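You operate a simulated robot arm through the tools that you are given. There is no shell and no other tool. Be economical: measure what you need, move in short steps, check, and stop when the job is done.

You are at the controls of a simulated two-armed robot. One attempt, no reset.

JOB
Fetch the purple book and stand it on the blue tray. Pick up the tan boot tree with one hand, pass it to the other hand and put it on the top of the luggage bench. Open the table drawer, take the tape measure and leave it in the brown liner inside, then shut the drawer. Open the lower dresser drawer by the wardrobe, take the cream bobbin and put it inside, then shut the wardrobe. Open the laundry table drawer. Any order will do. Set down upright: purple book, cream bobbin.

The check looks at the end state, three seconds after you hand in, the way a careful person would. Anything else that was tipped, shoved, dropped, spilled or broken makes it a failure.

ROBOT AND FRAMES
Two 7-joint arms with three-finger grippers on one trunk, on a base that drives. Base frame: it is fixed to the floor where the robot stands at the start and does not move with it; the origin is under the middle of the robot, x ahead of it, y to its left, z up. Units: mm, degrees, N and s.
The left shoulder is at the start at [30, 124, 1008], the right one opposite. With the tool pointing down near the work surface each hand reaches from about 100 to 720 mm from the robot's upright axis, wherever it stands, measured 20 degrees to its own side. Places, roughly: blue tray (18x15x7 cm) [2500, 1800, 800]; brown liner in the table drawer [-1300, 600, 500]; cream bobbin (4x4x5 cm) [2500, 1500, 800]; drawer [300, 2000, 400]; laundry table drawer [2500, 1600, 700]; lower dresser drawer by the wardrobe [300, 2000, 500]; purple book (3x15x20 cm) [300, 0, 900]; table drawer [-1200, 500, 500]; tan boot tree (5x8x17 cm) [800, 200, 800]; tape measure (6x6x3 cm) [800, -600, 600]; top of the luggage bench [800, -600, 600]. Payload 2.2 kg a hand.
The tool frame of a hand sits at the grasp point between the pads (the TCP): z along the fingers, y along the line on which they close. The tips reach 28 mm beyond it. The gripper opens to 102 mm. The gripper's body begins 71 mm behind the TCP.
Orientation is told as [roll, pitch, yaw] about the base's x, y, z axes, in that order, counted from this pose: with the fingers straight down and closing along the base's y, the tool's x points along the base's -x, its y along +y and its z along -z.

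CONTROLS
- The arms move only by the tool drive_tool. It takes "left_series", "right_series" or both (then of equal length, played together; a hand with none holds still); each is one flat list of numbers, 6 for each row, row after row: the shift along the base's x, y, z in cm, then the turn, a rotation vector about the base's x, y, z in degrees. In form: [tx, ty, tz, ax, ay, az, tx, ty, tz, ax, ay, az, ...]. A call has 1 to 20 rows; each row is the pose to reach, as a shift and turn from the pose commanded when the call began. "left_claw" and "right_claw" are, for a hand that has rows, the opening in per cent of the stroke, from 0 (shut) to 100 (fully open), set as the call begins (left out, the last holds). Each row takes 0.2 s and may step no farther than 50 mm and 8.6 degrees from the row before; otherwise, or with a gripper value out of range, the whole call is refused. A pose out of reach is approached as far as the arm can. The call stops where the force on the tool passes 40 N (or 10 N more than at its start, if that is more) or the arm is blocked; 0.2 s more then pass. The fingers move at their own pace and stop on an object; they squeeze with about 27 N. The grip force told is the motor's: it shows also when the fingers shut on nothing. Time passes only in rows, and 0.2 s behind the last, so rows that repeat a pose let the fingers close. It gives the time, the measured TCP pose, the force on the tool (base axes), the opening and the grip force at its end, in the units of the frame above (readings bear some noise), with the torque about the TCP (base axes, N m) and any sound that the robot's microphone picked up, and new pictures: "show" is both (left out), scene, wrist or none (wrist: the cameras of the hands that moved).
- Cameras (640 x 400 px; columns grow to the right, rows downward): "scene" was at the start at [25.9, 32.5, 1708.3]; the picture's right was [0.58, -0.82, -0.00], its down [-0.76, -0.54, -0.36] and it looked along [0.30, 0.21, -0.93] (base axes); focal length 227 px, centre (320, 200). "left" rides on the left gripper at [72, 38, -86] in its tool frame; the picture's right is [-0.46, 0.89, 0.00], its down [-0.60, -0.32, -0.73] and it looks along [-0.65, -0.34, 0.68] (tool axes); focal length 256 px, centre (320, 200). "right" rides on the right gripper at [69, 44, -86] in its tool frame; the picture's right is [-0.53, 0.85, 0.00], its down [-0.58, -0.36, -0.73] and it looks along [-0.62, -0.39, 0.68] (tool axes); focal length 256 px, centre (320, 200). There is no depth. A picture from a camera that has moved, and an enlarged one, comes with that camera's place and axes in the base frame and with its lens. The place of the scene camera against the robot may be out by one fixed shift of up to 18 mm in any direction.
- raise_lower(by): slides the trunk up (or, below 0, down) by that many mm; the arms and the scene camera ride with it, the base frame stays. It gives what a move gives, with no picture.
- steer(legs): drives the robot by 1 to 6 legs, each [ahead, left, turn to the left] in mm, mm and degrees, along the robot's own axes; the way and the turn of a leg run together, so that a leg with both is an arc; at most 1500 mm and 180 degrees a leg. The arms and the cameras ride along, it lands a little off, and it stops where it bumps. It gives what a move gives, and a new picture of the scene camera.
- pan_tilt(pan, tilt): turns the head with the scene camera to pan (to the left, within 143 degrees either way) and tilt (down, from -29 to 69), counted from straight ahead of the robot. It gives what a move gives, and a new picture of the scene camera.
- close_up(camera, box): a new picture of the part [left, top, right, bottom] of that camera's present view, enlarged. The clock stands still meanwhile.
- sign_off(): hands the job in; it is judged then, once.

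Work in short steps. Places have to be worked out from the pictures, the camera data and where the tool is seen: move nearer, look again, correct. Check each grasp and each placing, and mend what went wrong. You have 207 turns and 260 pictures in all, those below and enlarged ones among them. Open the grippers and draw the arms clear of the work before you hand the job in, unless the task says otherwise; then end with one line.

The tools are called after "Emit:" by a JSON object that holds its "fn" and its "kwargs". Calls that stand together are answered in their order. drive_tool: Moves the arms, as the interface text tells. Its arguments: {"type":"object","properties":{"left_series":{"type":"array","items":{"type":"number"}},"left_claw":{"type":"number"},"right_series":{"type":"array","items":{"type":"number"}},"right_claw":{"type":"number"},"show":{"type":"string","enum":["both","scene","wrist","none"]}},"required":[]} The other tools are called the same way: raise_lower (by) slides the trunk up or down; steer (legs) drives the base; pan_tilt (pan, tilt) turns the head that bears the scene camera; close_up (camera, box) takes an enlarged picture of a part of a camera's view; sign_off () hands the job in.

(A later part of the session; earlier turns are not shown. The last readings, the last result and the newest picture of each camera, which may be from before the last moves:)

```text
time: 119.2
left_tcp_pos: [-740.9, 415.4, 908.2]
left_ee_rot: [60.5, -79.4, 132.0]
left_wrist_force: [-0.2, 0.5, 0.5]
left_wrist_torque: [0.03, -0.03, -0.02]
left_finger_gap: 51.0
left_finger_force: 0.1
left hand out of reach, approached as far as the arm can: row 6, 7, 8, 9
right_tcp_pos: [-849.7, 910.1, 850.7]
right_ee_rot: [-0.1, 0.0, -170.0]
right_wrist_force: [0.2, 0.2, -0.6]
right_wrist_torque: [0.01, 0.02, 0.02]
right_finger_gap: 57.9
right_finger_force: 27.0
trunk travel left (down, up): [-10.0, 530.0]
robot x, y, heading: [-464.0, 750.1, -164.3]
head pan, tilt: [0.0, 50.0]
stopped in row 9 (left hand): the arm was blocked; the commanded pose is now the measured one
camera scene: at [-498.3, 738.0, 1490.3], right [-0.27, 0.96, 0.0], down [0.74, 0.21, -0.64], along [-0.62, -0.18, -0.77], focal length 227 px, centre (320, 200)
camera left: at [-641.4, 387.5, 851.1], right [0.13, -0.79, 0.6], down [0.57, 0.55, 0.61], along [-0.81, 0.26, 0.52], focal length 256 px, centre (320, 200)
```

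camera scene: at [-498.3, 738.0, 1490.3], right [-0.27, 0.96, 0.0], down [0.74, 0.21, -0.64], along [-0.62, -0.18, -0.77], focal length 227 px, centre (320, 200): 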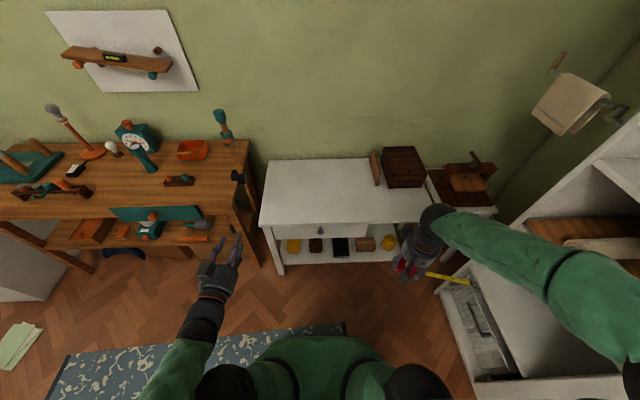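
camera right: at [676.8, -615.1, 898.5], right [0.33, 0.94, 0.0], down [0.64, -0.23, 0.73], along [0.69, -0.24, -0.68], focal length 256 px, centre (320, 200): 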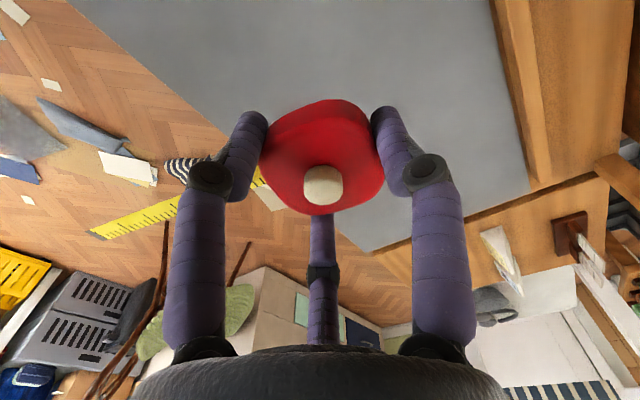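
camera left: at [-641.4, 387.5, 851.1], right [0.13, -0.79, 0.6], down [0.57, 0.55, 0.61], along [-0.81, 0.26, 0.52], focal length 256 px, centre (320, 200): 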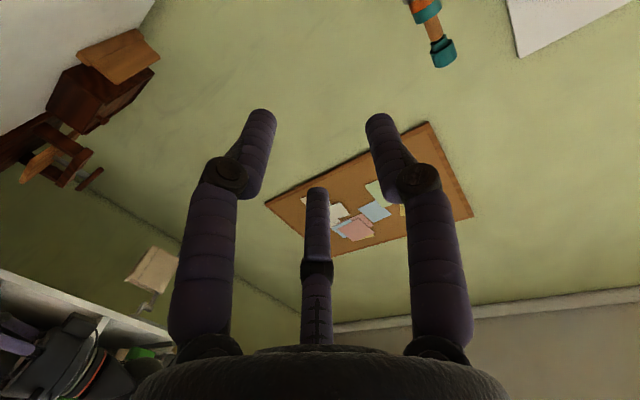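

The hand is now pointing forward at (357 fwd, 247 left, z 908). Continue from here toward the pre-grasp before the knob, relaxing the pitch slightly.

Emit:
{"fn": "drive_tool", "kwargs": {"left_series": [-1.8, 2, -3.7, 0.4, -1.4, 0, -3.5, 4, -7.5, 0.8, -2.9, 0, -5.3, 6.1, -11.2, 1.2, -4.3, 0, -7, 8.1, -14.9, 1.6, -5.8, 0, -8.8, 10.1, -18.7, 2.1, -7.2, 0, -10.5, 12.1, -22.4, 2.5, -8.6, 0, -12.3, 14.1, -26.1, 2.9, -10.1, 0, -14, 16.2, -29.8, 3.3, -11.5, 0, -15.8, 18.2, -33.6, 3.7, -13, 0, -17.5, 20.2, -37.3, 4.1, -14.4, 0, -17.5, 20.2, -37.3, 4.1, -14.4, 0], "show": "both"}}

```text
time: 121.8
left_tcp_pos: [-734.7, 383.6, 805.8]
left_ee_rot: [36.7, -69.2, 156.3]
left_wrist_force: [0.0, -0.3, -0.3]
left_wrist_torque: [-0.02, 0.01, -0.02]
left_finger_gap: 51.1
left_finger_force: 0.2
left hand out of reach, approached as far as the arm can: row 1, 2, 3, 4, 5, 6, 7, 8, 9, 10, 11
right_tcp_pos: [-850.5, 909.3, 849.7]
right_ee_rot: [0.0, 0.1, -170.1]
right_wrist_force: [-0.2, 0.3, -0.7]
right_wrist_torque: [0.0, -0.04, 0.03]
right_finger_gap: 58.0
right_finger_force: 27.3
trunk travel left (down, up): [-10.0, 530.0]
robot x, y, heading: [-462.5, 748.6, -164.0]
head pan, tilt: [0.0, 50.0]
stopped in row 11 (left hand): the arm was blocked; the commanded pose is now the measured one
camera scene: at [-499.6, 738.1, 1490.2], right [-0.27, 0.96, 0.0], down [0.74, 0.21, -0.64], along [-0.62, -0.18, -0.77], focal length 227 px, centre (320, 200)
camera left: at [-625.2, 358.7, 771.6], right [0.02, -0.78, 0.62], down [0.42, 0.57, 0.7], along [-0.91, 0.25, 0.34], focal length 256 px, centre (320, 200)
```

scene: 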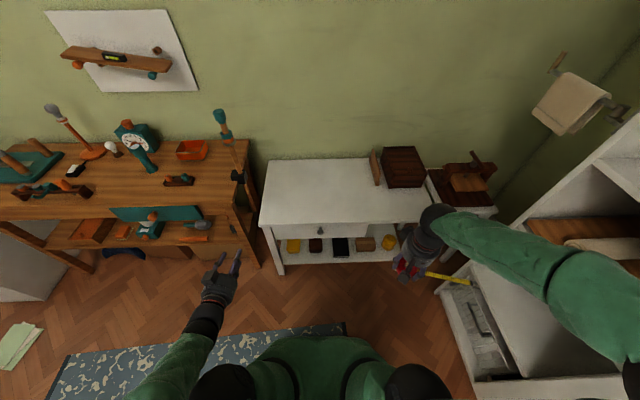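
left: 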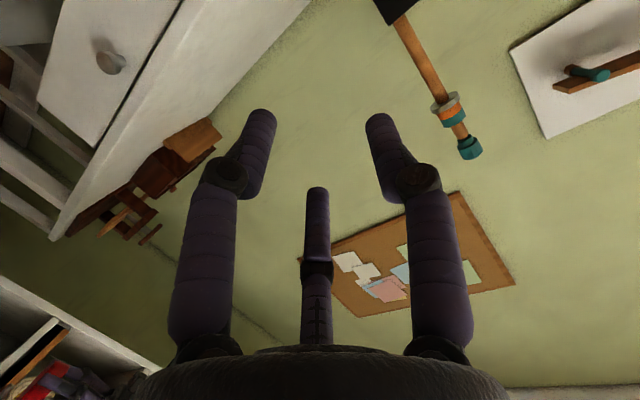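

The wrist is at a limit. Reorient to a configuration known to work: 20° to the right of forward, pitch −55, staying in place.

Emit:
{"fn": "drive_tool", "kwargs": {"left_series": [0, 0, 0, 3.3, -4.3, -3.25, 0, 0, 0, 6.6, -8.6, -6.5, 0, 0, 0, 10, -12.9, -9.75, 0, 0, 0, 13.3, -17.2, -13, 0, 0, 0, 13.3, -17.2, -13], "show": "none"}}

```text
time: 123.0
left_tcp_pos: [-736.2, 385.0, 805.1]
left_ee_rot: [-0.2, -54.9, 176.4]
left_wrist_force: [-0.2, -0.6, -0.7]
left_wrist_torque: [0.03, -0.03, 0.0]
left_finger_gap: 51.0
left_finger_force: 0.0
right_tcp_pos: [-851.0, 911.3, 850.0]
right_ee_rot: [-0.1, 0.1, -170.1]
right_wrist_force: [0.1, -0.3, 0.4]
right_wrist_torque: [0.0, -0.01, -0.02]
right_finger_gap: 57.9
right_finger_force: 26.9
trunk travel left (down, up): [-10.0, 530.0]
robot x, y, heading: [-464.2, 748.5, -163.9]
head pan, tilt: [0.0, 50.0]
```

Reached. Now translate to a pre-grasp ~130 mm before the knob along the finger direction.

Emit:
{"fn": "drive_tool", "kwargs": {"left_series": [-2.7, 2.3, -2.4, 0, 0, 0, -5.5, 4.6, -4.9, 0, 0, 0, -8.2, 6.9, -7.3, 0, 0, 0, -10.9, 9.2, -9.8, 0, 0, 0, -13.6, 11.4, -12.2, 0, 0, 0, -16.4, 13.7, -14.6, 0, 0, 0, -19.1, 16, -17.1, 0, 0, 0, -21.8, 18.3, -19.5, 0, 0, 0, -21.8, 18.3, -19.5, 0, 0, 0], "show": "both"}}

```text
time: 125.0
left_tcp_pos: [-983.8, 488.2, 646.3]
left_ee_rot: [-6.7, -53.5, 178.5]
left_wrist_force: [0.2, -0.3, -1.0]
left_wrist_torque: [-0.03, 0.0, 0.0]
left_finger_gap: 50.8
left_finger_force: 0.0
left hand out of reach, approached as far as the arm can: row 4, 5, 6, 7, 8, 9
right_tcp_pos: [-851.3, 909.4, 849.0]
right_ee_rot: [0.0, 0.2, -170.1]
right_wrist_force: [0.1, 0.0, -0.8]
right_wrist_torque: [0.04, -0.06, 0.0]
right_finger_gap: 57.9
right_finger_force: 27.2
trunk travel left (down, up): [-10.0, 530.0]
robot x, y, heading: [-461.9, 749.2, -164.3]
head pan, tilt: [0.0, 50.0]
camera scene: at [-499.8, 738.2, 1490.2], right [-0.27, 0.96, 0.0], down [0.74, 0.21, -0.64], along [-0.62, -0.18, -0.77], focal length 227 px, centre (320, 200)
camera left: at [-877.0, 437.1, 636.1], right [-0.38, -0.87, 0.31], down [0.26, 0.22, 0.94], along [-0.89, 0.44, 0.14], focal length 256 px, centre (320, 200)
```

scene: 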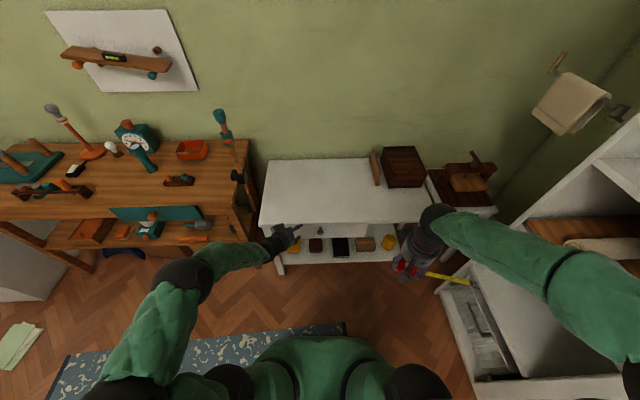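
left: 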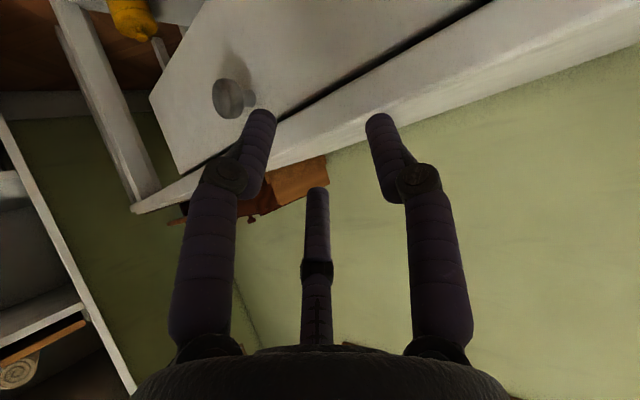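

Knob now pinned at ≈(−1062,573,563). The left arm needs it more on its own side; retract a little and turn the robot 20° right.

Emit:
{"fn": "drive_tool", "kwargs": {"left_series": [4, 0, 1, 0, 0, 0, 8, 0, 2, 0, 0, 0, 12, 0, 3, 0, 0, 0, 16, 0, 4, 0, 0, 0], "show": "none"}}

Emit:
{"fn": "steer", "kwargs": {"legs": [[0, 0, -20]]}}

```text
time: 126.0
left_tcp_pos: [-824.3, 487.1, 685.3]
left_ee_rot: [-6.8, -53.5, 178.4]
left_wrist_force: [0.7, -0.4, -0.2]
left_wrist_torque: [-0.04, -0.02, 0.01]
left_finger_gap: 51.0
left_finger_force: 0.1
left hand out of reach, approached as far as the arm can: row 2
right_tcp_pos: [-850.9, 909.0, 850.0]
right_ee_rot: [0.0, 0.1, -170.3]
right_wrist_force: [0.0, 0.4, -0.5]
right_wrist_torque: [0.0, 0.02, -0.02]
right_finger_gap: 58.1
right_finger_force: 27.1
trunk travel left (down, up): [-10.0, 530.0]
robot x, y, heading: [-465.4, 748.2, -164.1]
head pan, tilt: [0.0, 50.0]
```

```text
time: 127.5
left_tcp_pos: [-894.2, 627.7, 686.3]
left_ee_rot: [-6.8, -53.6, 158.2]
left_wrist_force: [0.5, -0.1, -0.3]
left_wrist_torque: [0.0, -0.06, -0.03]
left_finger_gap: 51.2
left_finger_force: 0.2
right_tcp_pos: [-772.4, 1033.2, 848.5]
right_ee_rot: [0.0, 0.1, 169.7]
right_wrist_force: [0.5, -0.1, 0.1]
right_wrist_torque: [-0.01, 0.02, 0.0]
right_finger_gap: 58.0
right_finger_force: 26.9
trunk travel left (down, up): [-10.0, 530.0]
robot x, y, heading: [-464.5, 755.4, 175.7]
head pan, tilt: [0.0, 50.0]
camera scene: at [-501.3, 754.7, 1490.2], right [0.07, 1.0, 0.0], down [0.76, -0.06, -0.64], along [-0.64, 0.05, -0.77], focal length 227 px, centre (320, 200)
```

scene: 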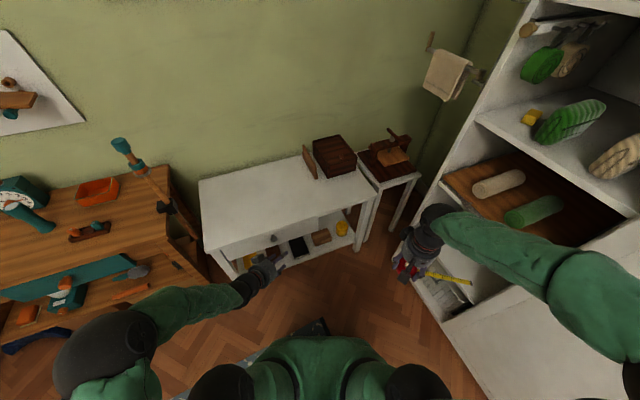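

Now the knob is at (582 fwd, 226 left) in the robot frame. Move the left hand to the pre-grasp with corrected orientation.

Emit:
{"fn": "drive_tool", "kwargs": {"left_series": [-1, -1.5, -1, -1, -0.9, 6.3, -2.5, -3, -2, -2, -1.8, 12.7, -4, -4.5, -3, -3.1, -2.6, 19, -6, -5.8, -4, -4.1, -3.5, 25.3, -8.4, -5.8, -5.2, -4.1, -3.5, 25.3, -8.4, -5.8, -5.2, -4.1, -3.5, 25.3], "show": "both"}}

```text
time: 128.9
left_tcp_pos: [-954.2, 549.5, 664.4]
left_ee_rot: [-11.7, -40.1, -178.5]
left_wrist_force: [-0.3, -0.1, 0.8]
left_wrist_torque: [-0.04, -0.08, -0.04]
left_finger_gap: 51.2
left_finger_force: 0.1
left hand out of reach, approached as far as the arm can: row 1, 2, 3, 4, 5, 6
right_tcp_pos: [-773.2, 1033.6, 849.4]
right_ee_rot: [-0.1, 0.0, 169.7]
right_wrist_force: [0.6, 0.1, -0.8]
right_wrist_torque: [-0.02, 0.02, -0.03]
right_finger_gap: 57.8
right_finger_force: 27.1
trunk travel left (down, up): [-10.0, 530.0]
robot x, y, heading: [-461.6, 752.2, 175.7]
head pan, tilt: [0.0, 50.0]
camera scene: at [-501.1, 755.2, 1490.2], right [0.07, 1.0, 0.0], down [0.76, -0.06, -0.64], along [-0.64, 0.05, -0.77], focal length 227 px, centre (320, 200)
camera left: at [-848.2, 496.2, 676.6], right [-0.45, -0.88, 0.16], down [0.04, 0.16, 0.99], along [-0.89, 0.45, -0.04], focal length 256 px, centre (320, 200)
```

scene: 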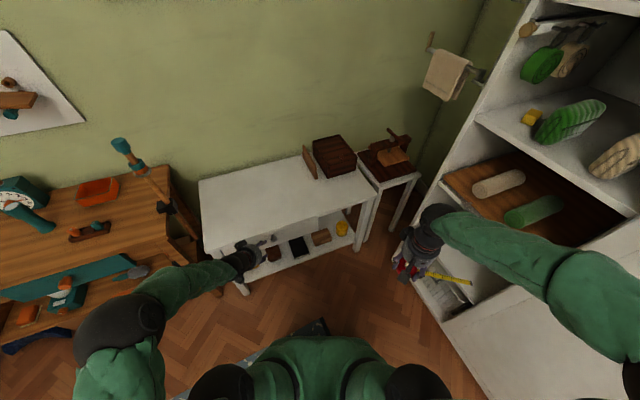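
left: 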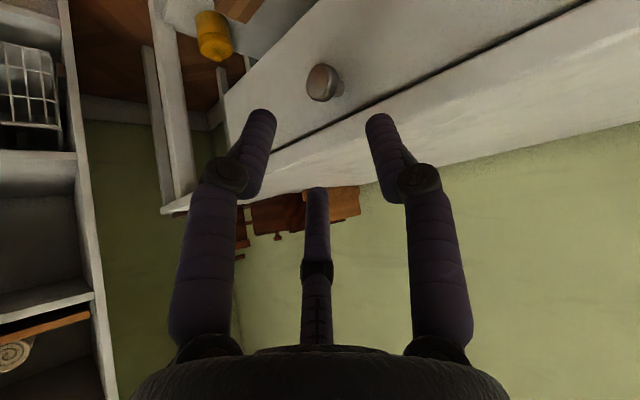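

The wrist can't pitch that flat this low; relax to pitch −38 and re-aim at the knob (−1062,579,562).

Emit:
{"fn": "drive_tool", "kwargs": {"left_series": [0.5, 0, 1.5, -0.2, -6, 0, 0, 0, 2, -0.4, -12, 0, -1, 0.5, 1.5, -0.4, -12, 0, -2, 0.7, 1, -0.4, -12, 0, -2, 0.7, 1, -0.4, -12, 0], "show": "wrist"}}

```text
time: 130.1
left_tcp_pos: [-999.1, 578.0, 644.3]
left_ee_rot: [-1.1, -37.2, 179.1]
left_wrist_force: [1.0, 0.2, 0.6]
left_wrist_torque: [0.02, 0.01, -0.01]
left_finger_gap: 51.2
left_finger_force: 0.1
left hand out of reach, approached as far as the arm can: row 1, 2, 3
right_tcp_pos: [-772.3, 1033.4, 848.6]
right_ee_rot: [0.1, 0.1, 169.7]
right_wrist_force: [-0.1, 0.4, -0.9]
right_wrist_torque: [-0.02, -0.01, -0.02]
right_finger_gap: 57.9
right_finger_force: 26.7
trunk travel left (down, up): [-10.0, 530.0]
robot x, y, heading: [-462.6, 750.7, 175.7]
head pan, tilt: [0.0, 50.0]
camera left: at [-890.2, 535.8, 668.8], right [-0.39, -0.88, 0.27], down [-0.03, 0.3, 0.95], along [-0.92, 0.37, -0.14], focal length 256 px, centre (320, 200)
```

left: 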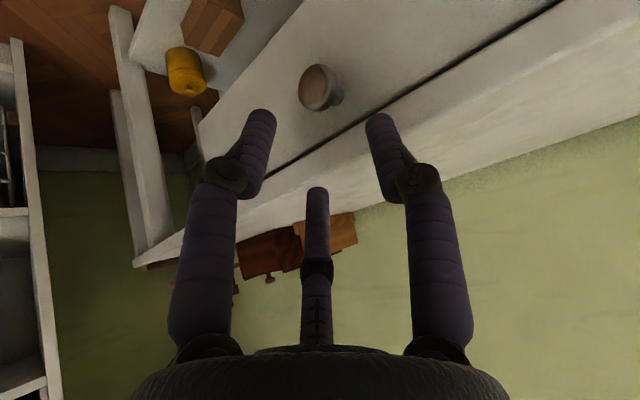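

The left arm's wrist geometry can't do this here; the right arm suits it if the robot stands further south. Plan: relocate, park the tape on the white table top, open with the right hand. First retract the left hand.

Emit:
{"fn": "drive_tool", "kwargs": {"left_series": [3, 0, 3, 0.3, 5, 0, 7, 0, 6, 0.6, 10, 0, 11, 0, 9, 0.9, 15, 0, 15, 0, 12, 1, 20, 0, 18, 0, 15, 1, 20, 0, 21, 0, 18, 1, 20, 0, 24, 0, 21, 1, 20, 0, 26, 0, 25, 1, 20, 0], "show": "none"}}

Emit:
{"fn": "steer", "kwargs": {"legs": [[0, 0, 20], [0, 490, 0], [120, 0, 0]]}}

```text
time: 131.9
left_tcp_pos: [-769.7, 584.2, 918.9]
left_ee_rot: [7.0, -60.6, 170.9]
left_wrist_force: [5.6, 1.6, -5.8]
left_wrist_torque: [0.06, 0.47, 0.23]
left_finger_gap: 51.0
left_finger_force: 0.1
left hand out of reach, approached as far as the arm can: row 7, 8
right_tcp_pos: [-773.0, 1030.8, 849.0]
right_ee_rot: [-0.1, 0.1, 169.6]
right_wrist_force: [-0.4, -0.3, -0.3]
right_wrist_torque: [0.06, -0.07, -0.02]
right_finger_gap: 57.9
right_finger_force: 26.5
trunk travel left (down, up): [-10.0, 530.0]
robot x, y, heading: [-460.3, 749.2, 175.5]
head pan, tilt: [0.0, 50.0]
```

```text
time: 136.7
left_tcp_pos: [-673.4, -10.8, 908.7]
left_ee_rot: [-2.4, -57.1, -160.3]
left_wrist_force: [-0.2, 0.1, -0.5]
left_wrist_torque: [0.0, -0.01, 0.02]
left_finger_gap: 50.9
left_finger_force: 0.0
right_tcp_pos: [-832.5, 403.0, 848.7]
right_ee_rot: [-0.1, 0.0, -170.8]
right_wrist_force: [-0.1, 0.2, -0.9]
right_wrist_torque: [0.02, 0.0, -0.03]
right_finger_gap: 57.9
right_finger_force: 26.7
trunk travel left (down, up): [-10.0, 530.0]
robot x, y, heading: [-447.0, 237.6, -164.5]
head pan, tilt: [0.0, 50.0]
camera scene: at [-483.4, 228.5, 1490.2], right [-0.26, 0.96, 0.0], down [0.74, 0.2, -0.64], along [-0.62, -0.17, -0.77], focal length 227 px, centre (320, 200)
```

scene: 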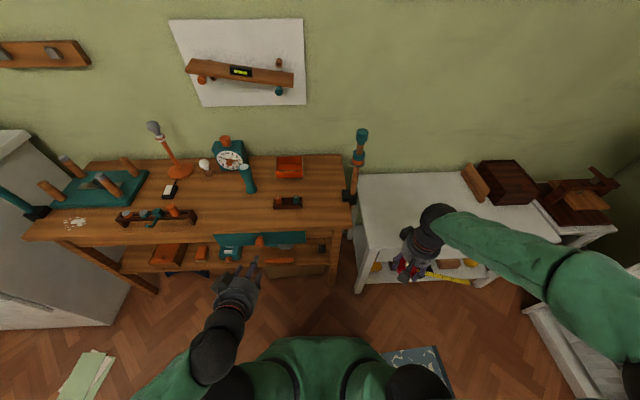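

Right hand carries the tape over the white table's left part and lowers until contact.

Emit:
{"fn": "drive_tool", "kwargs": {"right_series": [-4.5, 0.1, -1, 0, 0, 0, -9, 0.3, -2, 0, 0, 0, -13.5, 0.4, -3, 0, 0, 0, -18, 0.5, -4, 0, 0, 0, -22.5, 0.7, -5, 0, 0, 0, -27.4, 0.8, -5, 0, 0, 0, -27.4, 0.8, -9, 0, 0, 0, -27.4, 0.8, -13, 0, 0, 0, -27.4, 0.8, -13, 0, 0, 0], "show": "both"}}

Emit:
{"fn": "close_up", "kwargs": {"camera": "scene", "box": [330, 130, 530, 300]}}

```text
time: 138.7
left_tcp_pos: [-674.0, -10.5, 908.4]
left_ee_rot: [-2.4, -57.2, -160.3]
left_wrist_force: [0.1, -1.0, 0.4]
left_wrist_torque: [0.01, -0.01, -0.04]
left_finger_gap: 50.7
left_finger_force: 0.1
right_tcp_pos: [-1105.3, 410.1, 718.4]
right_ee_rot: [-0.1, 0.2, -170.8]
right_wrist_force: [-0.1, 0.0, -1.1]
right_wrist_torque: [0.0, -0.01, 0.01]
right_finger_gap: 57.9
right_finger_force: 27.4
trunk travel left (down, up): [-10.0, 530.0]
robot x, y, heading: [-446.1, 244.0, -164.6]
head pan, tilt: [0.0, 50.0]
camera scene: at [-483.0, 228.6, 1490.2], right [-0.26, 0.96, 0.0], down [0.74, 0.2, -0.64], along [-0.62, -0.17, -0.77], focal length 227 px, centre (320, 200)
camera right: at [-1029.9, 378.4, 806.0], right [-0.39, -0.92, 0.0], down [-0.63, 0.27, 0.73], along [-0.67, 0.29, -0.68], focal length 256 px, centre (320, 200)
```

scene: 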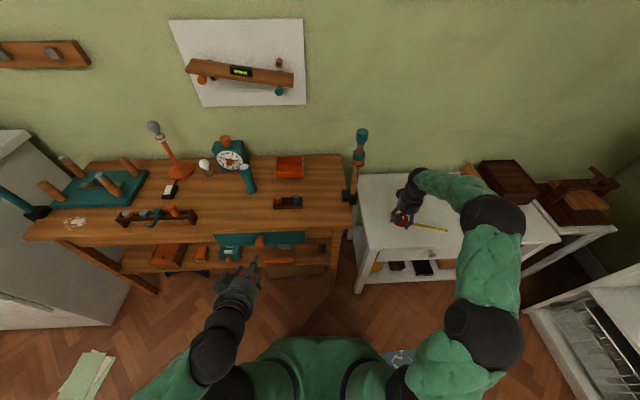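
right: 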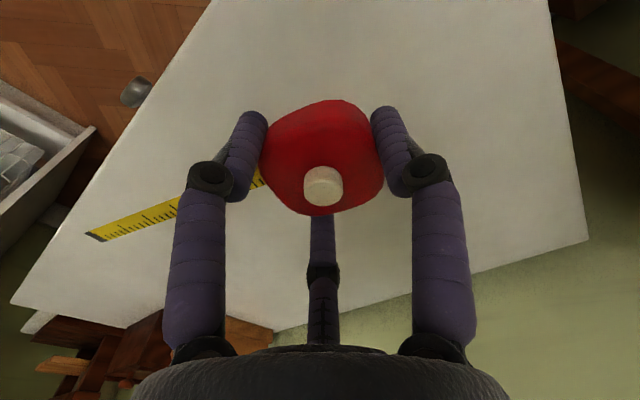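

```text
2.35 times, centred on (430, 215) of scene
camera zoom: at [-483.0, 228.6, 1490.2], right [-0.26, 0.96, 0.0], down [0.74, 0.2, -0.64], along [-0.62, -0.17, -0.77], focal length 535 px, centre (61, 165)
```

zoom: 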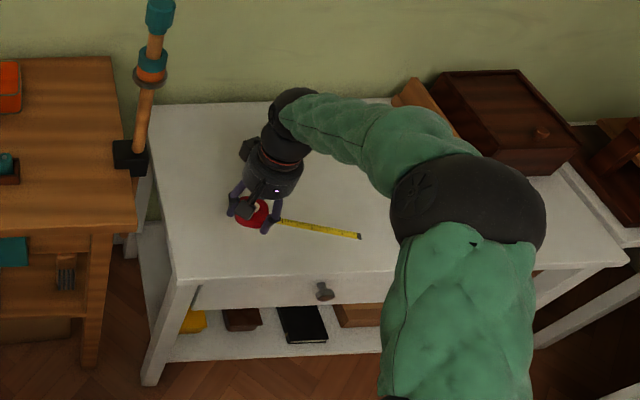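

Over the table. Lower until contact.

Emit:
{"fn": "drive_tool", "kwargs": {"right_series": [0, 0, -1.5, 0, 0, 0, 0, 0, -3, 0, 0, 0, 0, 0, -4, 0, 0, 0, 0, 0, -4.8, 0, 0, 0, 0, 0, -5.5, 0, 0, 0, 0, 0, -6.2, 0, 0, 0, 0, 0, -6.9, 0, 0, 0, 0, 0, -7.6, 0, 0, 0], "show": "none"}}

```text
time: 140.5
left_tcp_pos: [-672.4, -10.7, 908.7]
left_ee_rot: [-2.4, -57.3, -160.2]
left_wrist_force: [-0.6, -0.1, 0.6]
left_wrist_torque: [-0.02, 0.01, -0.02]
left_finger_gap: 51.1
left_finger_force: 0.0
right_tcp_pos: [-1106.4, 411.9, 645.3]
right_ee_rot: [-0.2, -0.2, -170.6]
right_wrist_force: [4.3, 0.2, 12.3]
right_wrist_torque: [-0.61, -0.19, 0.22]
right_finger_gap: 57.7
right_finger_force: 27.0
trunk travel left (down, up): [-10.0, 530.0]
robot x, y, heading: [-445.0, 242.4, -164.6]
head pan, tilt: [0.0, 50.0]
```

Contact (table top ≈ 609). Release and rise.

Emit:
{"fn": "drive_tool", "kwargs": {"right_series": [0, 0, 0.2, 0, 0, 0, 0, 0, 0.2, 0, 0, 0, 0, 0, 0.2, 0, 0, 0, 0, 0, 4, 0, 0, 0, 0, 0, 8, 0, 0, 0, 1, 0, 12, 0, 0, 0], "right_claw": 100, "show": "wrist"}}

```text
time: 141.9
left_tcp_pos: [-673.2, -10.3, 908.7]
left_ee_rot: [-2.4, -57.2, -160.3]
left_wrist_force: [-0.4, 0.2, 0.4]
left_wrist_torque: [0.04, 0.01, 0.02]
left_finger_gap: 50.8
left_finger_force: 0.1
right_tcp_pos: [-1095.0, 410.7, 764.5]
right_ee_rot: [-0.2, 0.2, -170.7]
right_wrist_force: [-0.3, 0.1, -0.2]
right_wrist_torque: [0.01, 0.03, 0.01]
right_finger_gap: 101.8
right_finger_force: 0.1
trunk travel left (down, up): [-10.0, 530.0]
robot x, y, heading: [-451.5, 241.5, -164.8]
head pan, tilt: [0.0, 50.0]
camera right: at [-1020.8, 380.6, 851.3], right [-0.39, -0.92, 0.0], down [-0.63, 0.27, 0.73], along [-0.67, 0.29, -0.68], focal length 256 px, centre (320, 200)
```

right: 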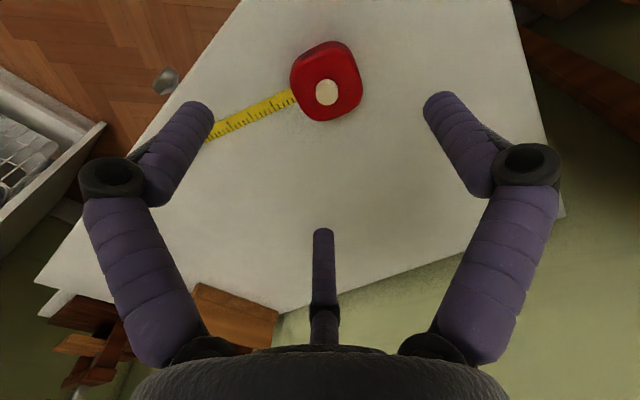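

Tape rests on the table. Retreat, rotate the right hand to point at the table front (pitch −75), and go to the knob pre-grasp.

Emit:
{"fn": "drive_tool", "kwargs": {"right_series": [4.5, 1, 0, -1.8, 8.1, 0.6, 9, 2, 0, -3.7, 16.3, 1.3, 13.5, 3, 0, -5.5, 24.4, 1.9, 18, 4, 0, -7.3, 32.6, 2.5, 22, 5, 0, -9.2, 40.7, 3.2, 22, 7, -2, -11, 48.9, 3.8, 22, 9, -4, -12.8, 57, 4.4, 21.5, 11, -6, -14.7, 65.2, 5.1, 21, 13, -8, -16.5, 73.3, 5.7, 19.5, 15.5, -11, -16.5, 73.3, 5.7, 18, 18, -13.5, -16.5, 73.3, 5.7, 15.4, 20.5, -16.8, -16.5, 73.3, 5.7, 15.4, 20.5, -16.8, -16.5, 73.3, 5.7], "right_claw": 55, "show": "both"}}

```text
time: 144.7
left_tcp_pos: [-673.4, -9.9, 908.0]
left_ee_rot: [-2.3, -57.2, -160.3]
left_wrist_force: [0.5, 1.1, -0.7]
left_wrist_torque: [-0.02, 0.02, 0.05]
left_finger_gap: 50.8
left_finger_force: 0.1
right_tcp_pos: [-942.7, 616.7, 592.8]
right_ee_rot: [0.4, -75.1, -164.5]
right_wrist_force: [0.4, 0.6, 0.5]
right_wrist_torque: [0.02, 0.01, -0.03]
right_finger_gap: 56.0
right_finger_force: 0.1
trunk travel left (down, up): [-10.0, 530.0]
robot x, y, heading: [-447.5, 240.7, -164.7]
head pan, tilt: [0.0, 50.0]
camera scene: at [-482.8, 228.9, 1490.3], right [-0.26, 0.96, 0.0], down [0.74, 0.2, -0.64], along [-0.62, -0.17, -0.77], focal length 227 px, centre (320, 200)
camera right: at [-832.8, 603.1, 550.5], right [0.1, -0.85, 0.52], down [0.43, 0.5, 0.75], along [-0.9, 0.15, 0.42], focal length 256 px, centre (320, 200)
```

scene: 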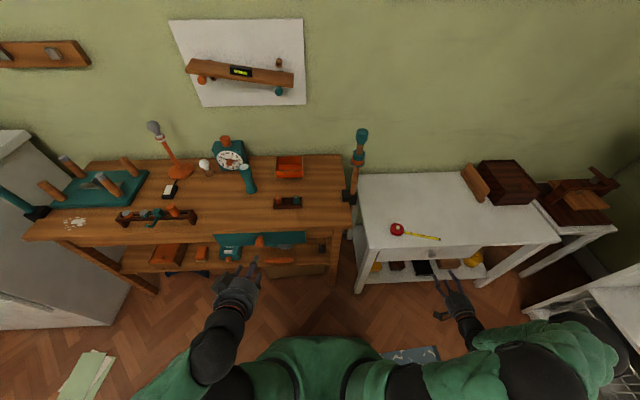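
right: 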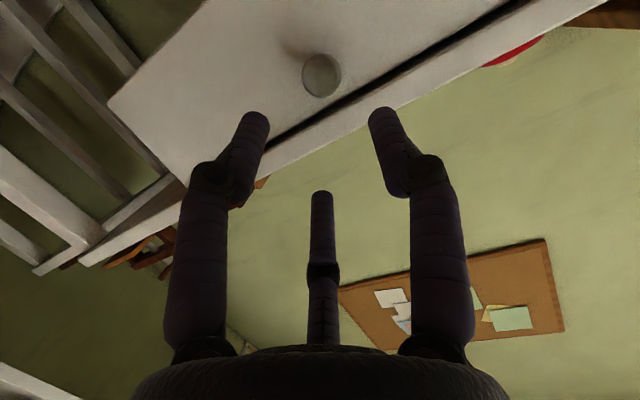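

Right arm reached the pose. Knob confirmed at (−1062,582,562). Advance onto it.

Emit:
{"fn": "drive_tool", "kwargs": {"right_series": [-3.5, -1, -1, 0, 0, 0, -7, -2, -2, 0, 0, 0, -10.5, -3, -2.9, 0, 0, 0, -10.5, -3, -2.9, 0, 0, 0], "show": "wrist"}}

```text
time: 145.7
left_tcp_pos: [-672.6, -11.1, 908.1]
left_ee_rot: [-2.5, -57.3, -160.3]
left_wrist_force: [0.3, 0.4, -0.7]
left_wrist_torque: [-0.01, -0.01, 0.01]
left_finger_gap: 51.1
left_finger_force: 0.0
right_tcp_pos: [-1044.3, 587.1, 568.0]
right_ee_rot: [0.0, -75.1, -164.1]
right_wrist_force: [19.8, 4.5, 9.5]
right_wrist_torque: [0.2, 1.03, -0.36]
right_finger_gap: 64.2
right_finger_force: 5.4
trunk travel left (down, up): [-10.0, 530.0]
robot x, y, heading: [-444.6, 238.9, -164.8]
head pan, tilt: [0.0, 50.0]
camera right: at [-934.9, 573.2, 525.6], right [0.1, -0.85, 0.52], down [0.44, 0.5, 0.74], along [-0.89, 0.15, 0.42], focal length 256 px, centre (320, 200)
```

right: 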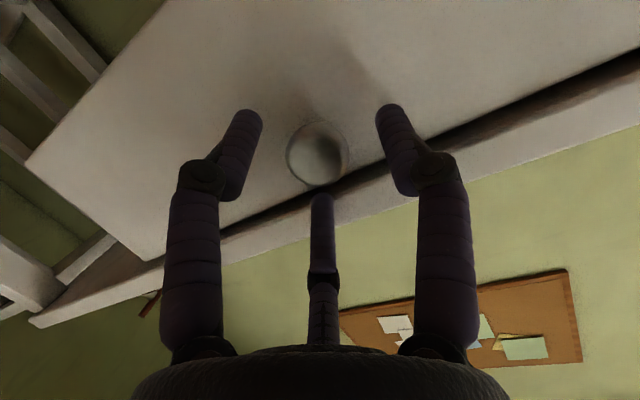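

Tips touch the drawer front and the knob is centred. Back 4 mm and close.

Emit:
{"fn": "drive_tool", "kwargs": {"right_series": [0.5, 0.1, 0.1, 0, 0, 0, 0.5, 0.1, 0.1, 0, 0, 0], "show": "none"}}

Emit:
{"fn": "drive_tool", "kwargs": {"right_series": [0, 0, 0, 0, 0, 0, 0, 0, 0, 0, 0, 0, 0, 0, 0, 0, 0, 0], "right_claw": 0, "show": "wrist"}}

```text
time: 146.3
left_tcp_pos: [-674.8, -10.5, 907.6]
left_ee_rot: [-2.5, -57.3, -160.2]
left_wrist_force: [0.9, 0.8, -0.2]
left_wrist_torque: [-0.02, -0.01, -0.04]
left_finger_gap: 50.9
left_finger_force: 0.1
right_tcp_pos: [-1042.5, 586.9, 567.5]
right_ee_rot: [0.2, -75.1, -164.4]
right_wrist_force: [1.2, 0.1, -1.4]
right_wrist_torque: [-0.02, -0.06, -0.02]
right_finger_gap: 56.0
right_finger_force: 0.1
trunk travel left (down, up): [-10.0, 530.0]
robot x, y, heading: [-447.1, 240.5, -164.6]
head pan, tilt: [0.0, 50.0]
```

```text
time: 147.1
left_tcp_pos: [-673.7, -10.3, 909.6]
left_ee_rot: [-2.4, -57.2, -160.3]
left_wrist_force: [-0.3, -0.8, 1.4]
left_wrist_torque: [0.01, -0.02, 0.0]
left_finger_gap: 50.8
left_finger_force: 0.0
right_tcp_pos: [-1040.3, 588.1, 567.2]
right_ee_rot: [0.3, -74.9, -164.2]
right_wrist_force: [-1.3, 2.1, -1.1]
right_wrist_torque: [-0.03, 0.03, 0.08]
right_finger_gap: 31.4
right_finger_force: 26.9
trunk travel left (down, up): [-10.0, 530.0]
robot x, y, heading: [-446.7, 238.7, -164.8]
head pan, tilt: [0.0, 50.0]
camera right: at [-931.7, 573.9, 524.9], right [0.1, -0.85, 0.52], down [0.44, 0.5, 0.75], along [-0.89, 0.15, 0.42], focal length 256 px, centre (320, 200)
```

right: 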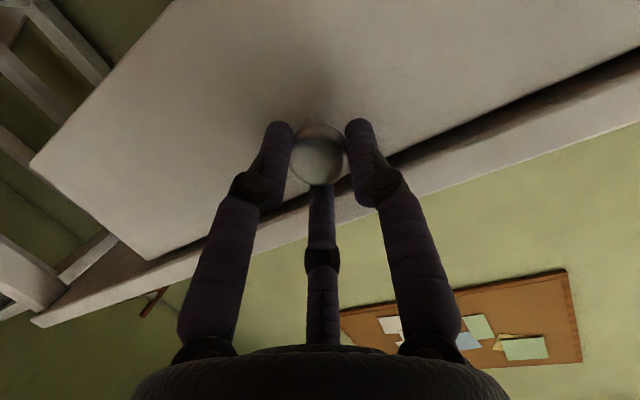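

Knob gripped (31 mm). Pull straight out along the table normal.

Emit:
{"fn": "drive_tool", "kwargs": {"right_series": [1.4, 0.4, 0, 0, 0, 0, 3.8, 1.1, 0, 0, 0, 0, 6.2, 1.8, 0, 0, 0, 0, 8.6, 2.5, 0, 0, 0, 0, 11, 3.2, 0, 0, 0, 0, 13.4, 3.9, 0, 0, 0, 0, 15.8, 4.5, 0, 0, 0, 0, 18.3, 5.2, 0, 0, 0, 0, 18.3, 5.2, 0, 0, 0, 0], "show": "both"}}

```text
time: 149.1
left_tcp_pos: [-673.5, -9.0, 907.1]
left_ee_rot: [-2.4, -57.1, -160.4]
left_wrist_force: [-0.3, 0.3, -0.6]
left_wrist_torque: [0.01, 0.02, 0.03]
left_finger_gap: 51.2
left_finger_force: 0.1
right_tcp_pos: [-859.4, 647.8, 568.3]
right_ee_rot: [-1.4, -75.1, -163.2]
right_wrist_force: [-9.8, 32.3, 11.0]
right_wrist_torque: [0.08, 0.38, -0.9]
right_finger_gap: 30.9
right_finger_force: 45.3
trunk travel left (down, up): [-10.0, 530.0]
robot x, y, heading: [-446.3, 244.5, -164.7]
head pan, tilt: [0.0, 50.0]
camera scene: at [-482.6, 230.6, 1490.3], right [-0.26, 0.96, 0.0], down [0.74, 0.2, -0.64], along [-0.62, -0.17, -0.77], focal length 227 px, centre (320, 200)
camera right: at [-750.6, 632.1, 524.4], right [0.09, -0.85, 0.51], down [0.44, 0.5, 0.75], along [-0.89, 0.15, 0.42], focal length 256 px, centre (320, 200)
```

scene: 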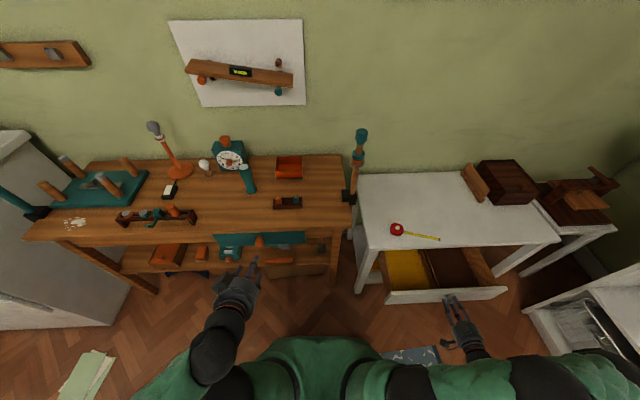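
right: 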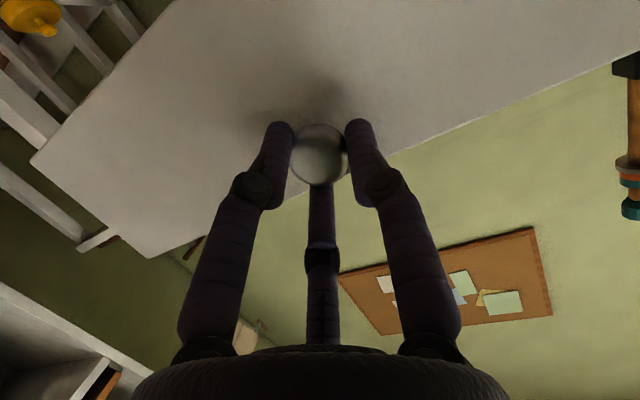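

Drawer is open ~19 cm; inside are a yellow and a brown liner. Relieve the side load, release, and back off.

Emit:
{"fn": "drive_tool", "kwargs": {"right_series": [0, 0.8, 0, 0, 0, 0, 0, 0.8, 0, 0, 0, 0], "show": "none"}}

Emit:
{"fn": "drive_tool", "kwargs": {"right_series": [0, 0, 0, 0, 0, 0, 0, 0, 0, 0, 0, 0, 3.5, 1, 0.5, 0, 0, 0, 7, 2, 1, 0, 0, 0, 10, 2.5, 3, 0, 0, 0, 11, 2.5, 7, 0, 0, 0], "right_claw": 80, "show": "scene"}}

Emit:
{"fn": "close_up", "kwargs": {"camera": "scene", "box": [340, 200, 540, 325]}}

```text
time: 149.7
left_tcp_pos: [-672.5, -10.7, 908.5]
left_ee_rot: [-2.4, -57.2, -160.1]
left_wrist_force: [0.1, -0.3, 0.4]
left_wrist_torque: [-0.01, -0.03, -0.02]
left_finger_gap: 51.2
left_finger_force: 0.1
right_tcp_pos: [-858.8, 647.7, 567.5]
right_ee_rot: [0.3, -75.2, -164.4]
right_wrist_force: [-5.0, 12.3, 19.9]
right_wrist_torque: [0.04, 0.44, -0.79]
right_finger_gap: 30.9
right_finger_force: 44.9
trunk travel left (down, up): [-10.0, 530.0]
robot x, y, heading: [-449.3, 241.2, -164.5]
head pan, tilt: [0.0, 50.0]
```

```text
time: 151.1
left_tcp_pos: [-673.1, -9.5, 909.2]
left_ee_rot: [-2.4, -57.3, -160.3]
left_wrist_force: [-0.3, 0.3, -0.1]
left_wrist_torque: [-0.02, -0.01, -0.02]
left_finger_gap: 51.0
left_finger_force: 0.1
right_tcp_pos: [-746.9, 670.7, 637.7]
right_ee_rot: [0.5, -75.1, -164.7]
right_wrist_force: [0.2, 0.4, 0.0]
right_wrist_torque: [0.02, 0.0, -0.01]
right_finger_gap: 81.4
right_finger_force: 0.1
trunk travel left (down, up): [-10.0, 530.0]
robot x, y, heading: [-444.9, 241.6, -164.6]
head pan, tilt: [0.0, 50.0]
camera scene: at [-482.4, 228.5, 1490.3], right [-0.26, 0.96, 0.0], down [0.74, 0.2, -0.64], along [-0.62, -0.17, -0.77], focal length 227 px, centre (320, 200)
```

scene: 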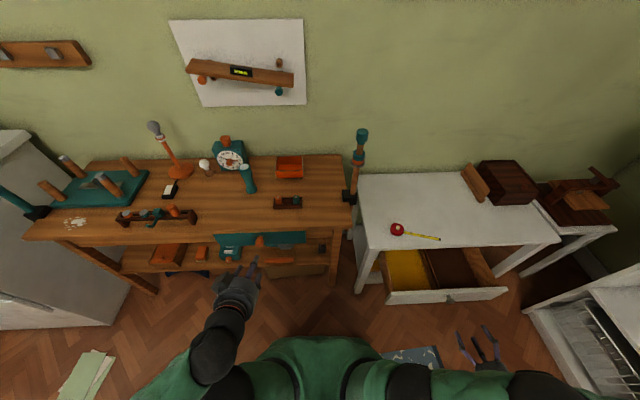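

```text
3.20 times, centred on (440, 262) of scene
camera zoom: at [-482.4, 228.5, 1490.3], right [-0.26, 0.96, 0.0], down [0.74, 0.2, -0.64], along [-0.62, -0.17, -0.77], focal length 728 px, centre (-64, 0)
```

zoom: 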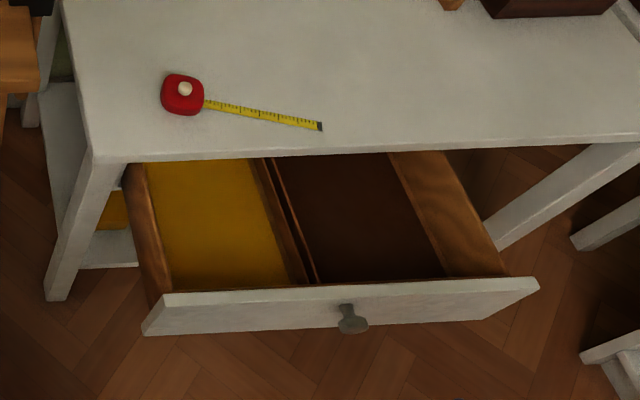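

Tape is ~24 cm long with blade; the open part of the brown compartment is ~18 cm deep. Regrip the knob to pull the drawer further.

Emit:
{"fn": "drive_tool", "kwargs": {"right_series": [-1, 0, -4, 0, 0, 0, -4, -0.5, -6, 0, 0, 0, -7.5, -1.5, -6.5, 0, 0, 0, -11, -2.5, -7, 0, 0, 0, -11, -2.5, -7, 0, 0, 0], "right_claw": 70, "show": "none"}}

Emit:
{"fn": "drive_tool", "kwargs": {"right_series": [0, 0, 0, 0, 0, 0, 0, 0, 0, 0, 0, 0, 0, 0, 0, 0, 0, 0], "right_claw": 0, "show": "wrist"}}

```text
time: 152.3
left_tcp_pos: [-673.8, -10.6, 908.3]
left_ee_rot: [-2.4, -57.3, -160.3]
left_wrist_force: [0.3, -0.5, -0.2]
left_wrist_torque: [0.04, 0.01, -0.03]
left_finger_gap: 50.7
left_finger_force: 0.1
right_tcp_pos: [-859.2, 646.5, 565.7]
right_ee_rot: [0.2, -74.9, -164.4]
right_wrist_force: [-0.4, -0.3, -0.9]
right_wrist_torque: [-0.02, -0.01, 0.01]
right_finger_gap: 71.4
right_finger_force: 0.1
trunk travel left (down, up): [-10.0, 530.0]
robot x, y, heading: [-450.6, 242.9, -164.6]
head pan, tilt: [0.0, 50.0]
```

```text
time: 153.1
left_tcp_pos: [-673.2, -10.8, 908.7]
left_ee_rot: [-2.5, -57.3, -160.2]
left_wrist_force: [0.4, -0.2, 0.1]
left_wrist_torque: [-0.05, -0.04, 0.02]
left_finger_gap: 51.1
left_finger_force: 0.0
right_tcp_pos: [-859.2, 647.8, 568.5]
right_ee_rot: [-0.6, -75.3, -163.6]
right_wrist_force: [-2.1, 4.2, 15.1]
right_wrist_torque: [-0.11, 0.49, 0.32]
right_finger_gap: 30.8
right_finger_force: 45.4
trunk travel left (down, up): [-10.0, 530.0]
robot x, y, heading: [-448.4, 241.1, -164.7]
head pan, tilt: [0.0, 50.0]
camera right: at [-749.4, 633.6, 524.4], right [0.1, -0.85, 0.51], down [0.44, 0.5, 0.75], along [-0.89, 0.15, 0.42], focal length 256 px, centre (320, 200)
```

right: 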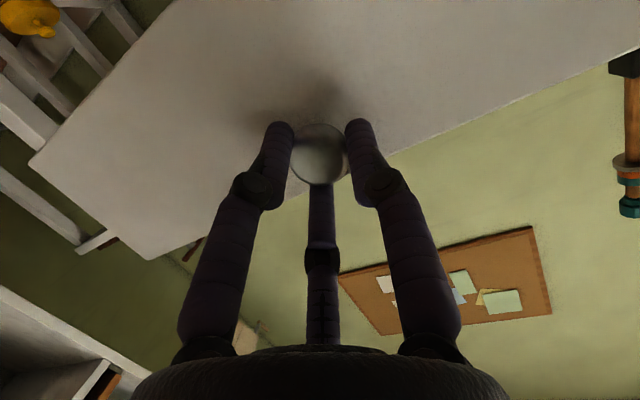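

Pull further along heading 18.5° in small steps.

Emit:
{"fn": "drive_tool", "kwargs": {"right_series": [1.4, 0.45, 0, 0, 0, 0, 2.8, 0.95, 0, 0, 0, 0, 4.3, 1.4, 0, 0, 0, 0, 5.7, 1.9, 0, 0, 0, 0, 7.1, 2.4, 0, 0, 0, 0, 8.5, 2.85, 0, 0, 0, 0, 8.5, 2.85, 0, 0, 0, 0], "show": "scene"}}

```text
time: 154.7
left_tcp_pos: [-672.7, -12.8, 908.1]
left_ee_rot: [-2.5, -57.3, -160.1]
left_wrist_force: [0.7, -0.1, -0.2]
left_wrist_torque: [-0.02, 0.0, -0.04]
left_finger_gap: 51.1
left_finger_force: 0.1
right_tcp_pos: [-774.4, 674.9, 568.0]
right_ee_rot: [0.2, -75.1, -164.1]
right_wrist_force: [1.5, -2.9, 27.2]
right_wrist_torque: [-0.28, 0.28, 0.35]
right_finger_gap: 31.3
right_finger_force: 45.0
trunk travel left (down, up): [-10.0, 530.0]
robot x, y, heading: [-445.5, 242.1, -164.8]
head pan, tilt: [0.0, 50.0]
camera scene: at [-481.1, 226.9, 1490.4], right [-0.26, 0.96, 0.0], down [0.74, 0.2, -0.64], along [-0.62, -0.17, -0.77], focal length 227 px, centre (320, 200)
```

scene: 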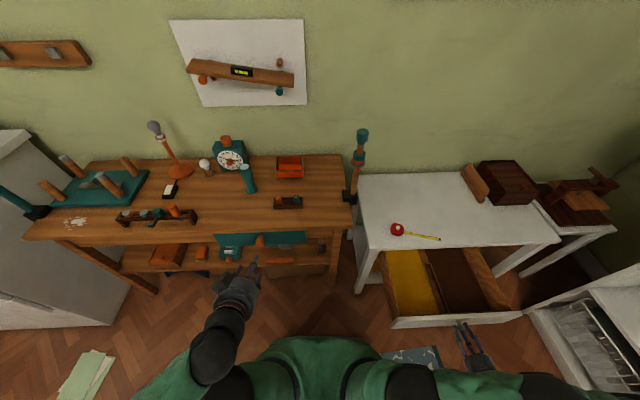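

Now ~27 cm open. Release, retract, and raise the hand.

Emit:
{"fn": "drive_tool", "kwargs": {"right_series": [0, 0, 0, 0, 0, 0, 0, 0, 0, 0, 0, 0, 3, 1, 0.5, 0, 0, 0, 6, 2, 2, 0, 0, 0, 8, 2, 6, 0, 0, 0, 8, 1, 10, 0, 0, 0, 8, 0, 14, 0, 0, 0, 8, 0, 18, 0, 0, 0], "right_claw": 100, "show": "scene"}}

Emit:
{"fn": "close_up", "kwargs": {"camera": "scene", "box": [350, 210, 550, 335]}}

```text
time: 156.5
left_tcp_pos: [-673.7, -10.3, 909.2]
left_ee_rot: [-2.4, -57.3, -160.3]
left_wrist_force: [-0.2, 0.2, 0.0]
left_wrist_torque: [0.01, -0.01, -0.03]
left_finger_gap: 50.9
left_finger_force: 0.0
right_tcp_pos: [-692.9, 675.5, 746.2]
right_ee_rot: [0.3, -75.0, -164.4]
right_wrist_force: [0.1, 0.3, 0.0]
right_wrist_torque: [-0.03, 0.02, -0.02]
right_finger_gap: 102.0
right_finger_force: 0.0
trunk travel left (down, up): [-10.0, 530.0]
robot x, y, heading: [-446.8, 244.7, -164.5]
head pan, tilt: [0.0, 50.0]
camera scene: at [-482.5, 228.3, 1490.2], right [-0.26, 0.96, 0.0], down [0.74, 0.2, -0.64], along [-0.62, -0.17, -0.77], focal length 227 px, centre (320, 200)
```

scene: 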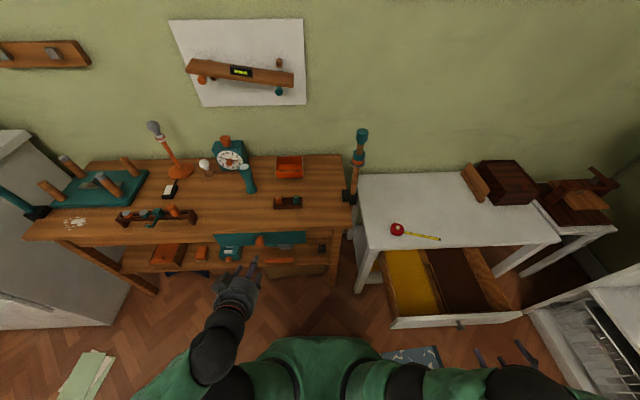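

```text
3.20 times, centred on (450, 272) of scene
camera zoom: at [-482.5, 228.3, 1490.2], right [-0.26, 0.96, 0.0], down [0.74, 0.2, -0.64], along [-0.62, -0.17, -0.77], focal length 728 px, centre (-96, -32)
```

zoom: 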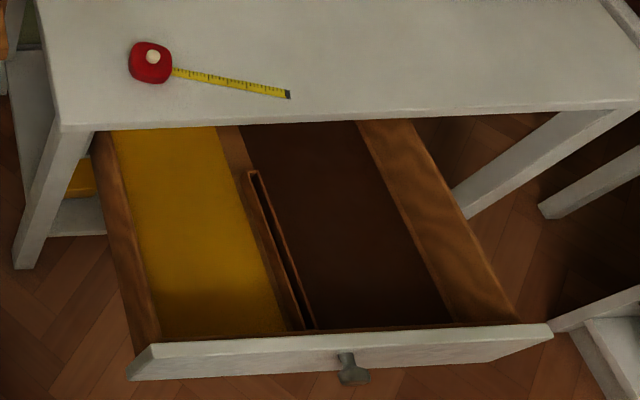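

Brown compartment spans ~162 mm wide, ~238 mm open depth. Return to the tape with fingers down.

Emit:
{"fn": "drive_tool", "kwargs": {"right_series": [-3.5, -2.2, 1, 1.5, -6.7, -0.5, -7, -4.5, 1.5, 3, -13.3, -1, -10.5, -6.7, 2, 4.5, -20, -1.6, -14, -9, 2, 6, -26.7, -2.1, -17.5, -11.2, 2, 7.5, -33.3, -2.6, -21, -13.4, 2, 9, -40, -3.1, -24.5, -15.7, 2, 10.5, -46.6, -3.6, -28, -17.9, 2, 12, -53.3, -4.1, -31.5, -20.1, 2, 13.5, -60, -4.7, -35, -22.4, 2, 15, -66.6, -5.2, -38.5, -24.6, 1, 16.5, -73.3, -5.7, -41.3, -26.4, 0, 16.5, -73.3, -5.7, -41.3, -26.4, 0, 16.5, -73.3, -5.7], "show": "wrist"}}

```text
time: 159.3
left_tcp_pos: [-673.0, -10.1, 908.1]
left_ee_rot: [-2.4, -57.2, -160.3]
left_wrist_force: [0.7, -0.2, 0.5]
left_wrist_torque: [-0.01, 0.03, -0.04]
left_finger_gap: 51.2
left_finger_force: 0.1
right_tcp_pos: [-1108.0, 412.9, 746.4]
right_ee_rot: [0.0, 0.1, -170.8]
right_wrist_force: [-1.2, 0.2, 0.4]
right_wrist_torque: [0.02, -0.01, 0.02]
right_finger_gap: 102.4
right_finger_force: 0.2
right hand out of reach, approached as far as the arm can: row 7, 8
trunk travel left (down, up): [-10.0, 530.0]
robot x, y, heading: [-444.6, 238.9, -164.6]
head pan, tilt: [0.0, 50.0]
camera right: at [-1031.8, 380.7, 834.4], right [-0.39, -0.92, 0.0], down [-0.63, 0.27, 0.73], along [-0.67, 0.29, -0.68], focal length 256 px, centre (320, 200)
```

right: 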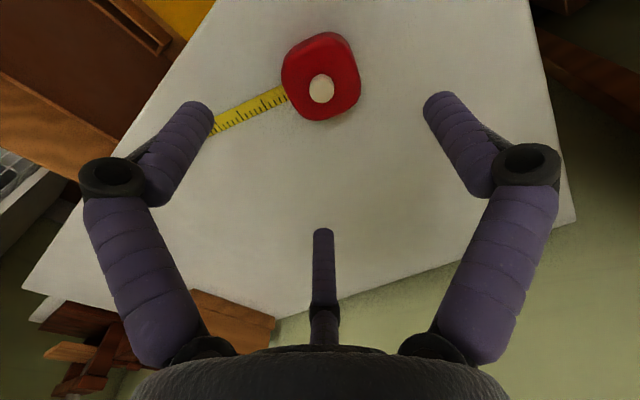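

Aligned over the tape. Descend and grip.

Emit:
{"fn": "drive_tool", "kwargs": {"right_series": [0.2, -0.1, -4, 0, 0, 0, 0.2, -0.1, -8, 0, 0, 0, 0.2, -0.1, -10.1, 0, 0, 0, 0.2, -0.1, -10.2, 0, 0, 0], "show": "none"}}

Emit:
{"fn": "drive_tool", "kwargs": {"right_series": [0, 0, 0, 0, 0, 0, 0, 0, 0, 0, 0, 0, 0, 0, 0, 0, 0, 0], "right_claw": 0, "show": "wrist"}}

```text
time: 160.3
left_tcp_pos: [-674.1, -11.5, 908.2]
left_ee_rot: [-2.3, -57.2, -160.3]
left_wrist_force: [-0.3, -0.6, 0.8]
left_wrist_torque: [0.0, -0.02, 0.01]
left_finger_gap: 51.0
left_finger_force: 0.1
right_tcp_pos: [-1104.8, 410.7, 645.0]
right_ee_rot: [0.0, 0.1, -170.8]
right_wrist_force: [-0.5, 0.5, 0.4]
right_wrist_torque: [-0.01, 0.01, -0.01]
right_finger_gap: 102.2
right_finger_force: 0.1
trunk travel left (down, up): [-10.0, 530.0]
robot x, y, heading: [-450.0, 240.3, -164.5]
head pan, tilt: [0.0, 50.0]
```

```text
time: 161.1
left_tcp_pos: [-673.4, -11.1, 909.2]
left_ee_rot: [-2.4, -57.2, -160.2]
left_wrist_force: [0.0, 0.1, -0.3]
left_wrist_torque: [-0.02, -0.02, 0.01]
left_finger_gap: 51.3
left_finger_force: 0.1
right_tcp_pos: [-1106.9, 409.8, 645.8]
right_ee_rot: [-0.2, 0.0, -170.8]
right_wrist_force: [0.0, -3.2, 12.3]
right_wrist_torque: [-0.47, -0.08, 0.05]
right_finger_gap: 59.1
right_finger_force: 27.5
trunk travel left (down, up): [-10.0, 530.0]
robot x, y, heading: [-450.9, 243.6, -164.9]
head pan, tilt: [0.0, 50.0]
camera right: at [-1030.0, 378.1, 733.1], right [-0.39, -0.92, 0.0], down [-0.63, 0.27, 0.73], along [-0.67, 0.29, -0.68], focal length 256 px, centre (320, 200)
```

right: 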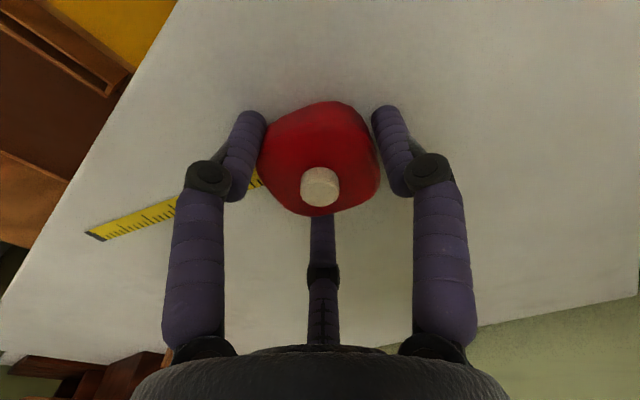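

Gripped. Lift, carry over the brown compartment while turning +70° so the blade points to the back-right.

Emit:
{"fn": "drive_tool", "kwargs": {"right_series": [0, 0, 4.5, 0, 0, 0, 0, 0, 9, 0, 0, 0, 2.3, 3.1, 10, 0, 0, 7.8, 4.5, 6.2, 10, 0, 0, 15.6, 6.8, 9.3, 10, 0, 0, 23.4, 9, 12.4, 10, 0, 0, 31.1, 11.3, 15.6, 10, 0, 0, 38.9, 13.5, 18.7, 10, 0, 0, 15.8, 21.8, 10, 0, 0, 54.4, 18, 24.9, 10, 0, 0, 62.2, 20.3, 28, 10, 0, 0, 70, 20.3, 28, 10, 0, 0, 70], "show": "both"}}

```text
refused: series must hold 6 numbers for each row
```

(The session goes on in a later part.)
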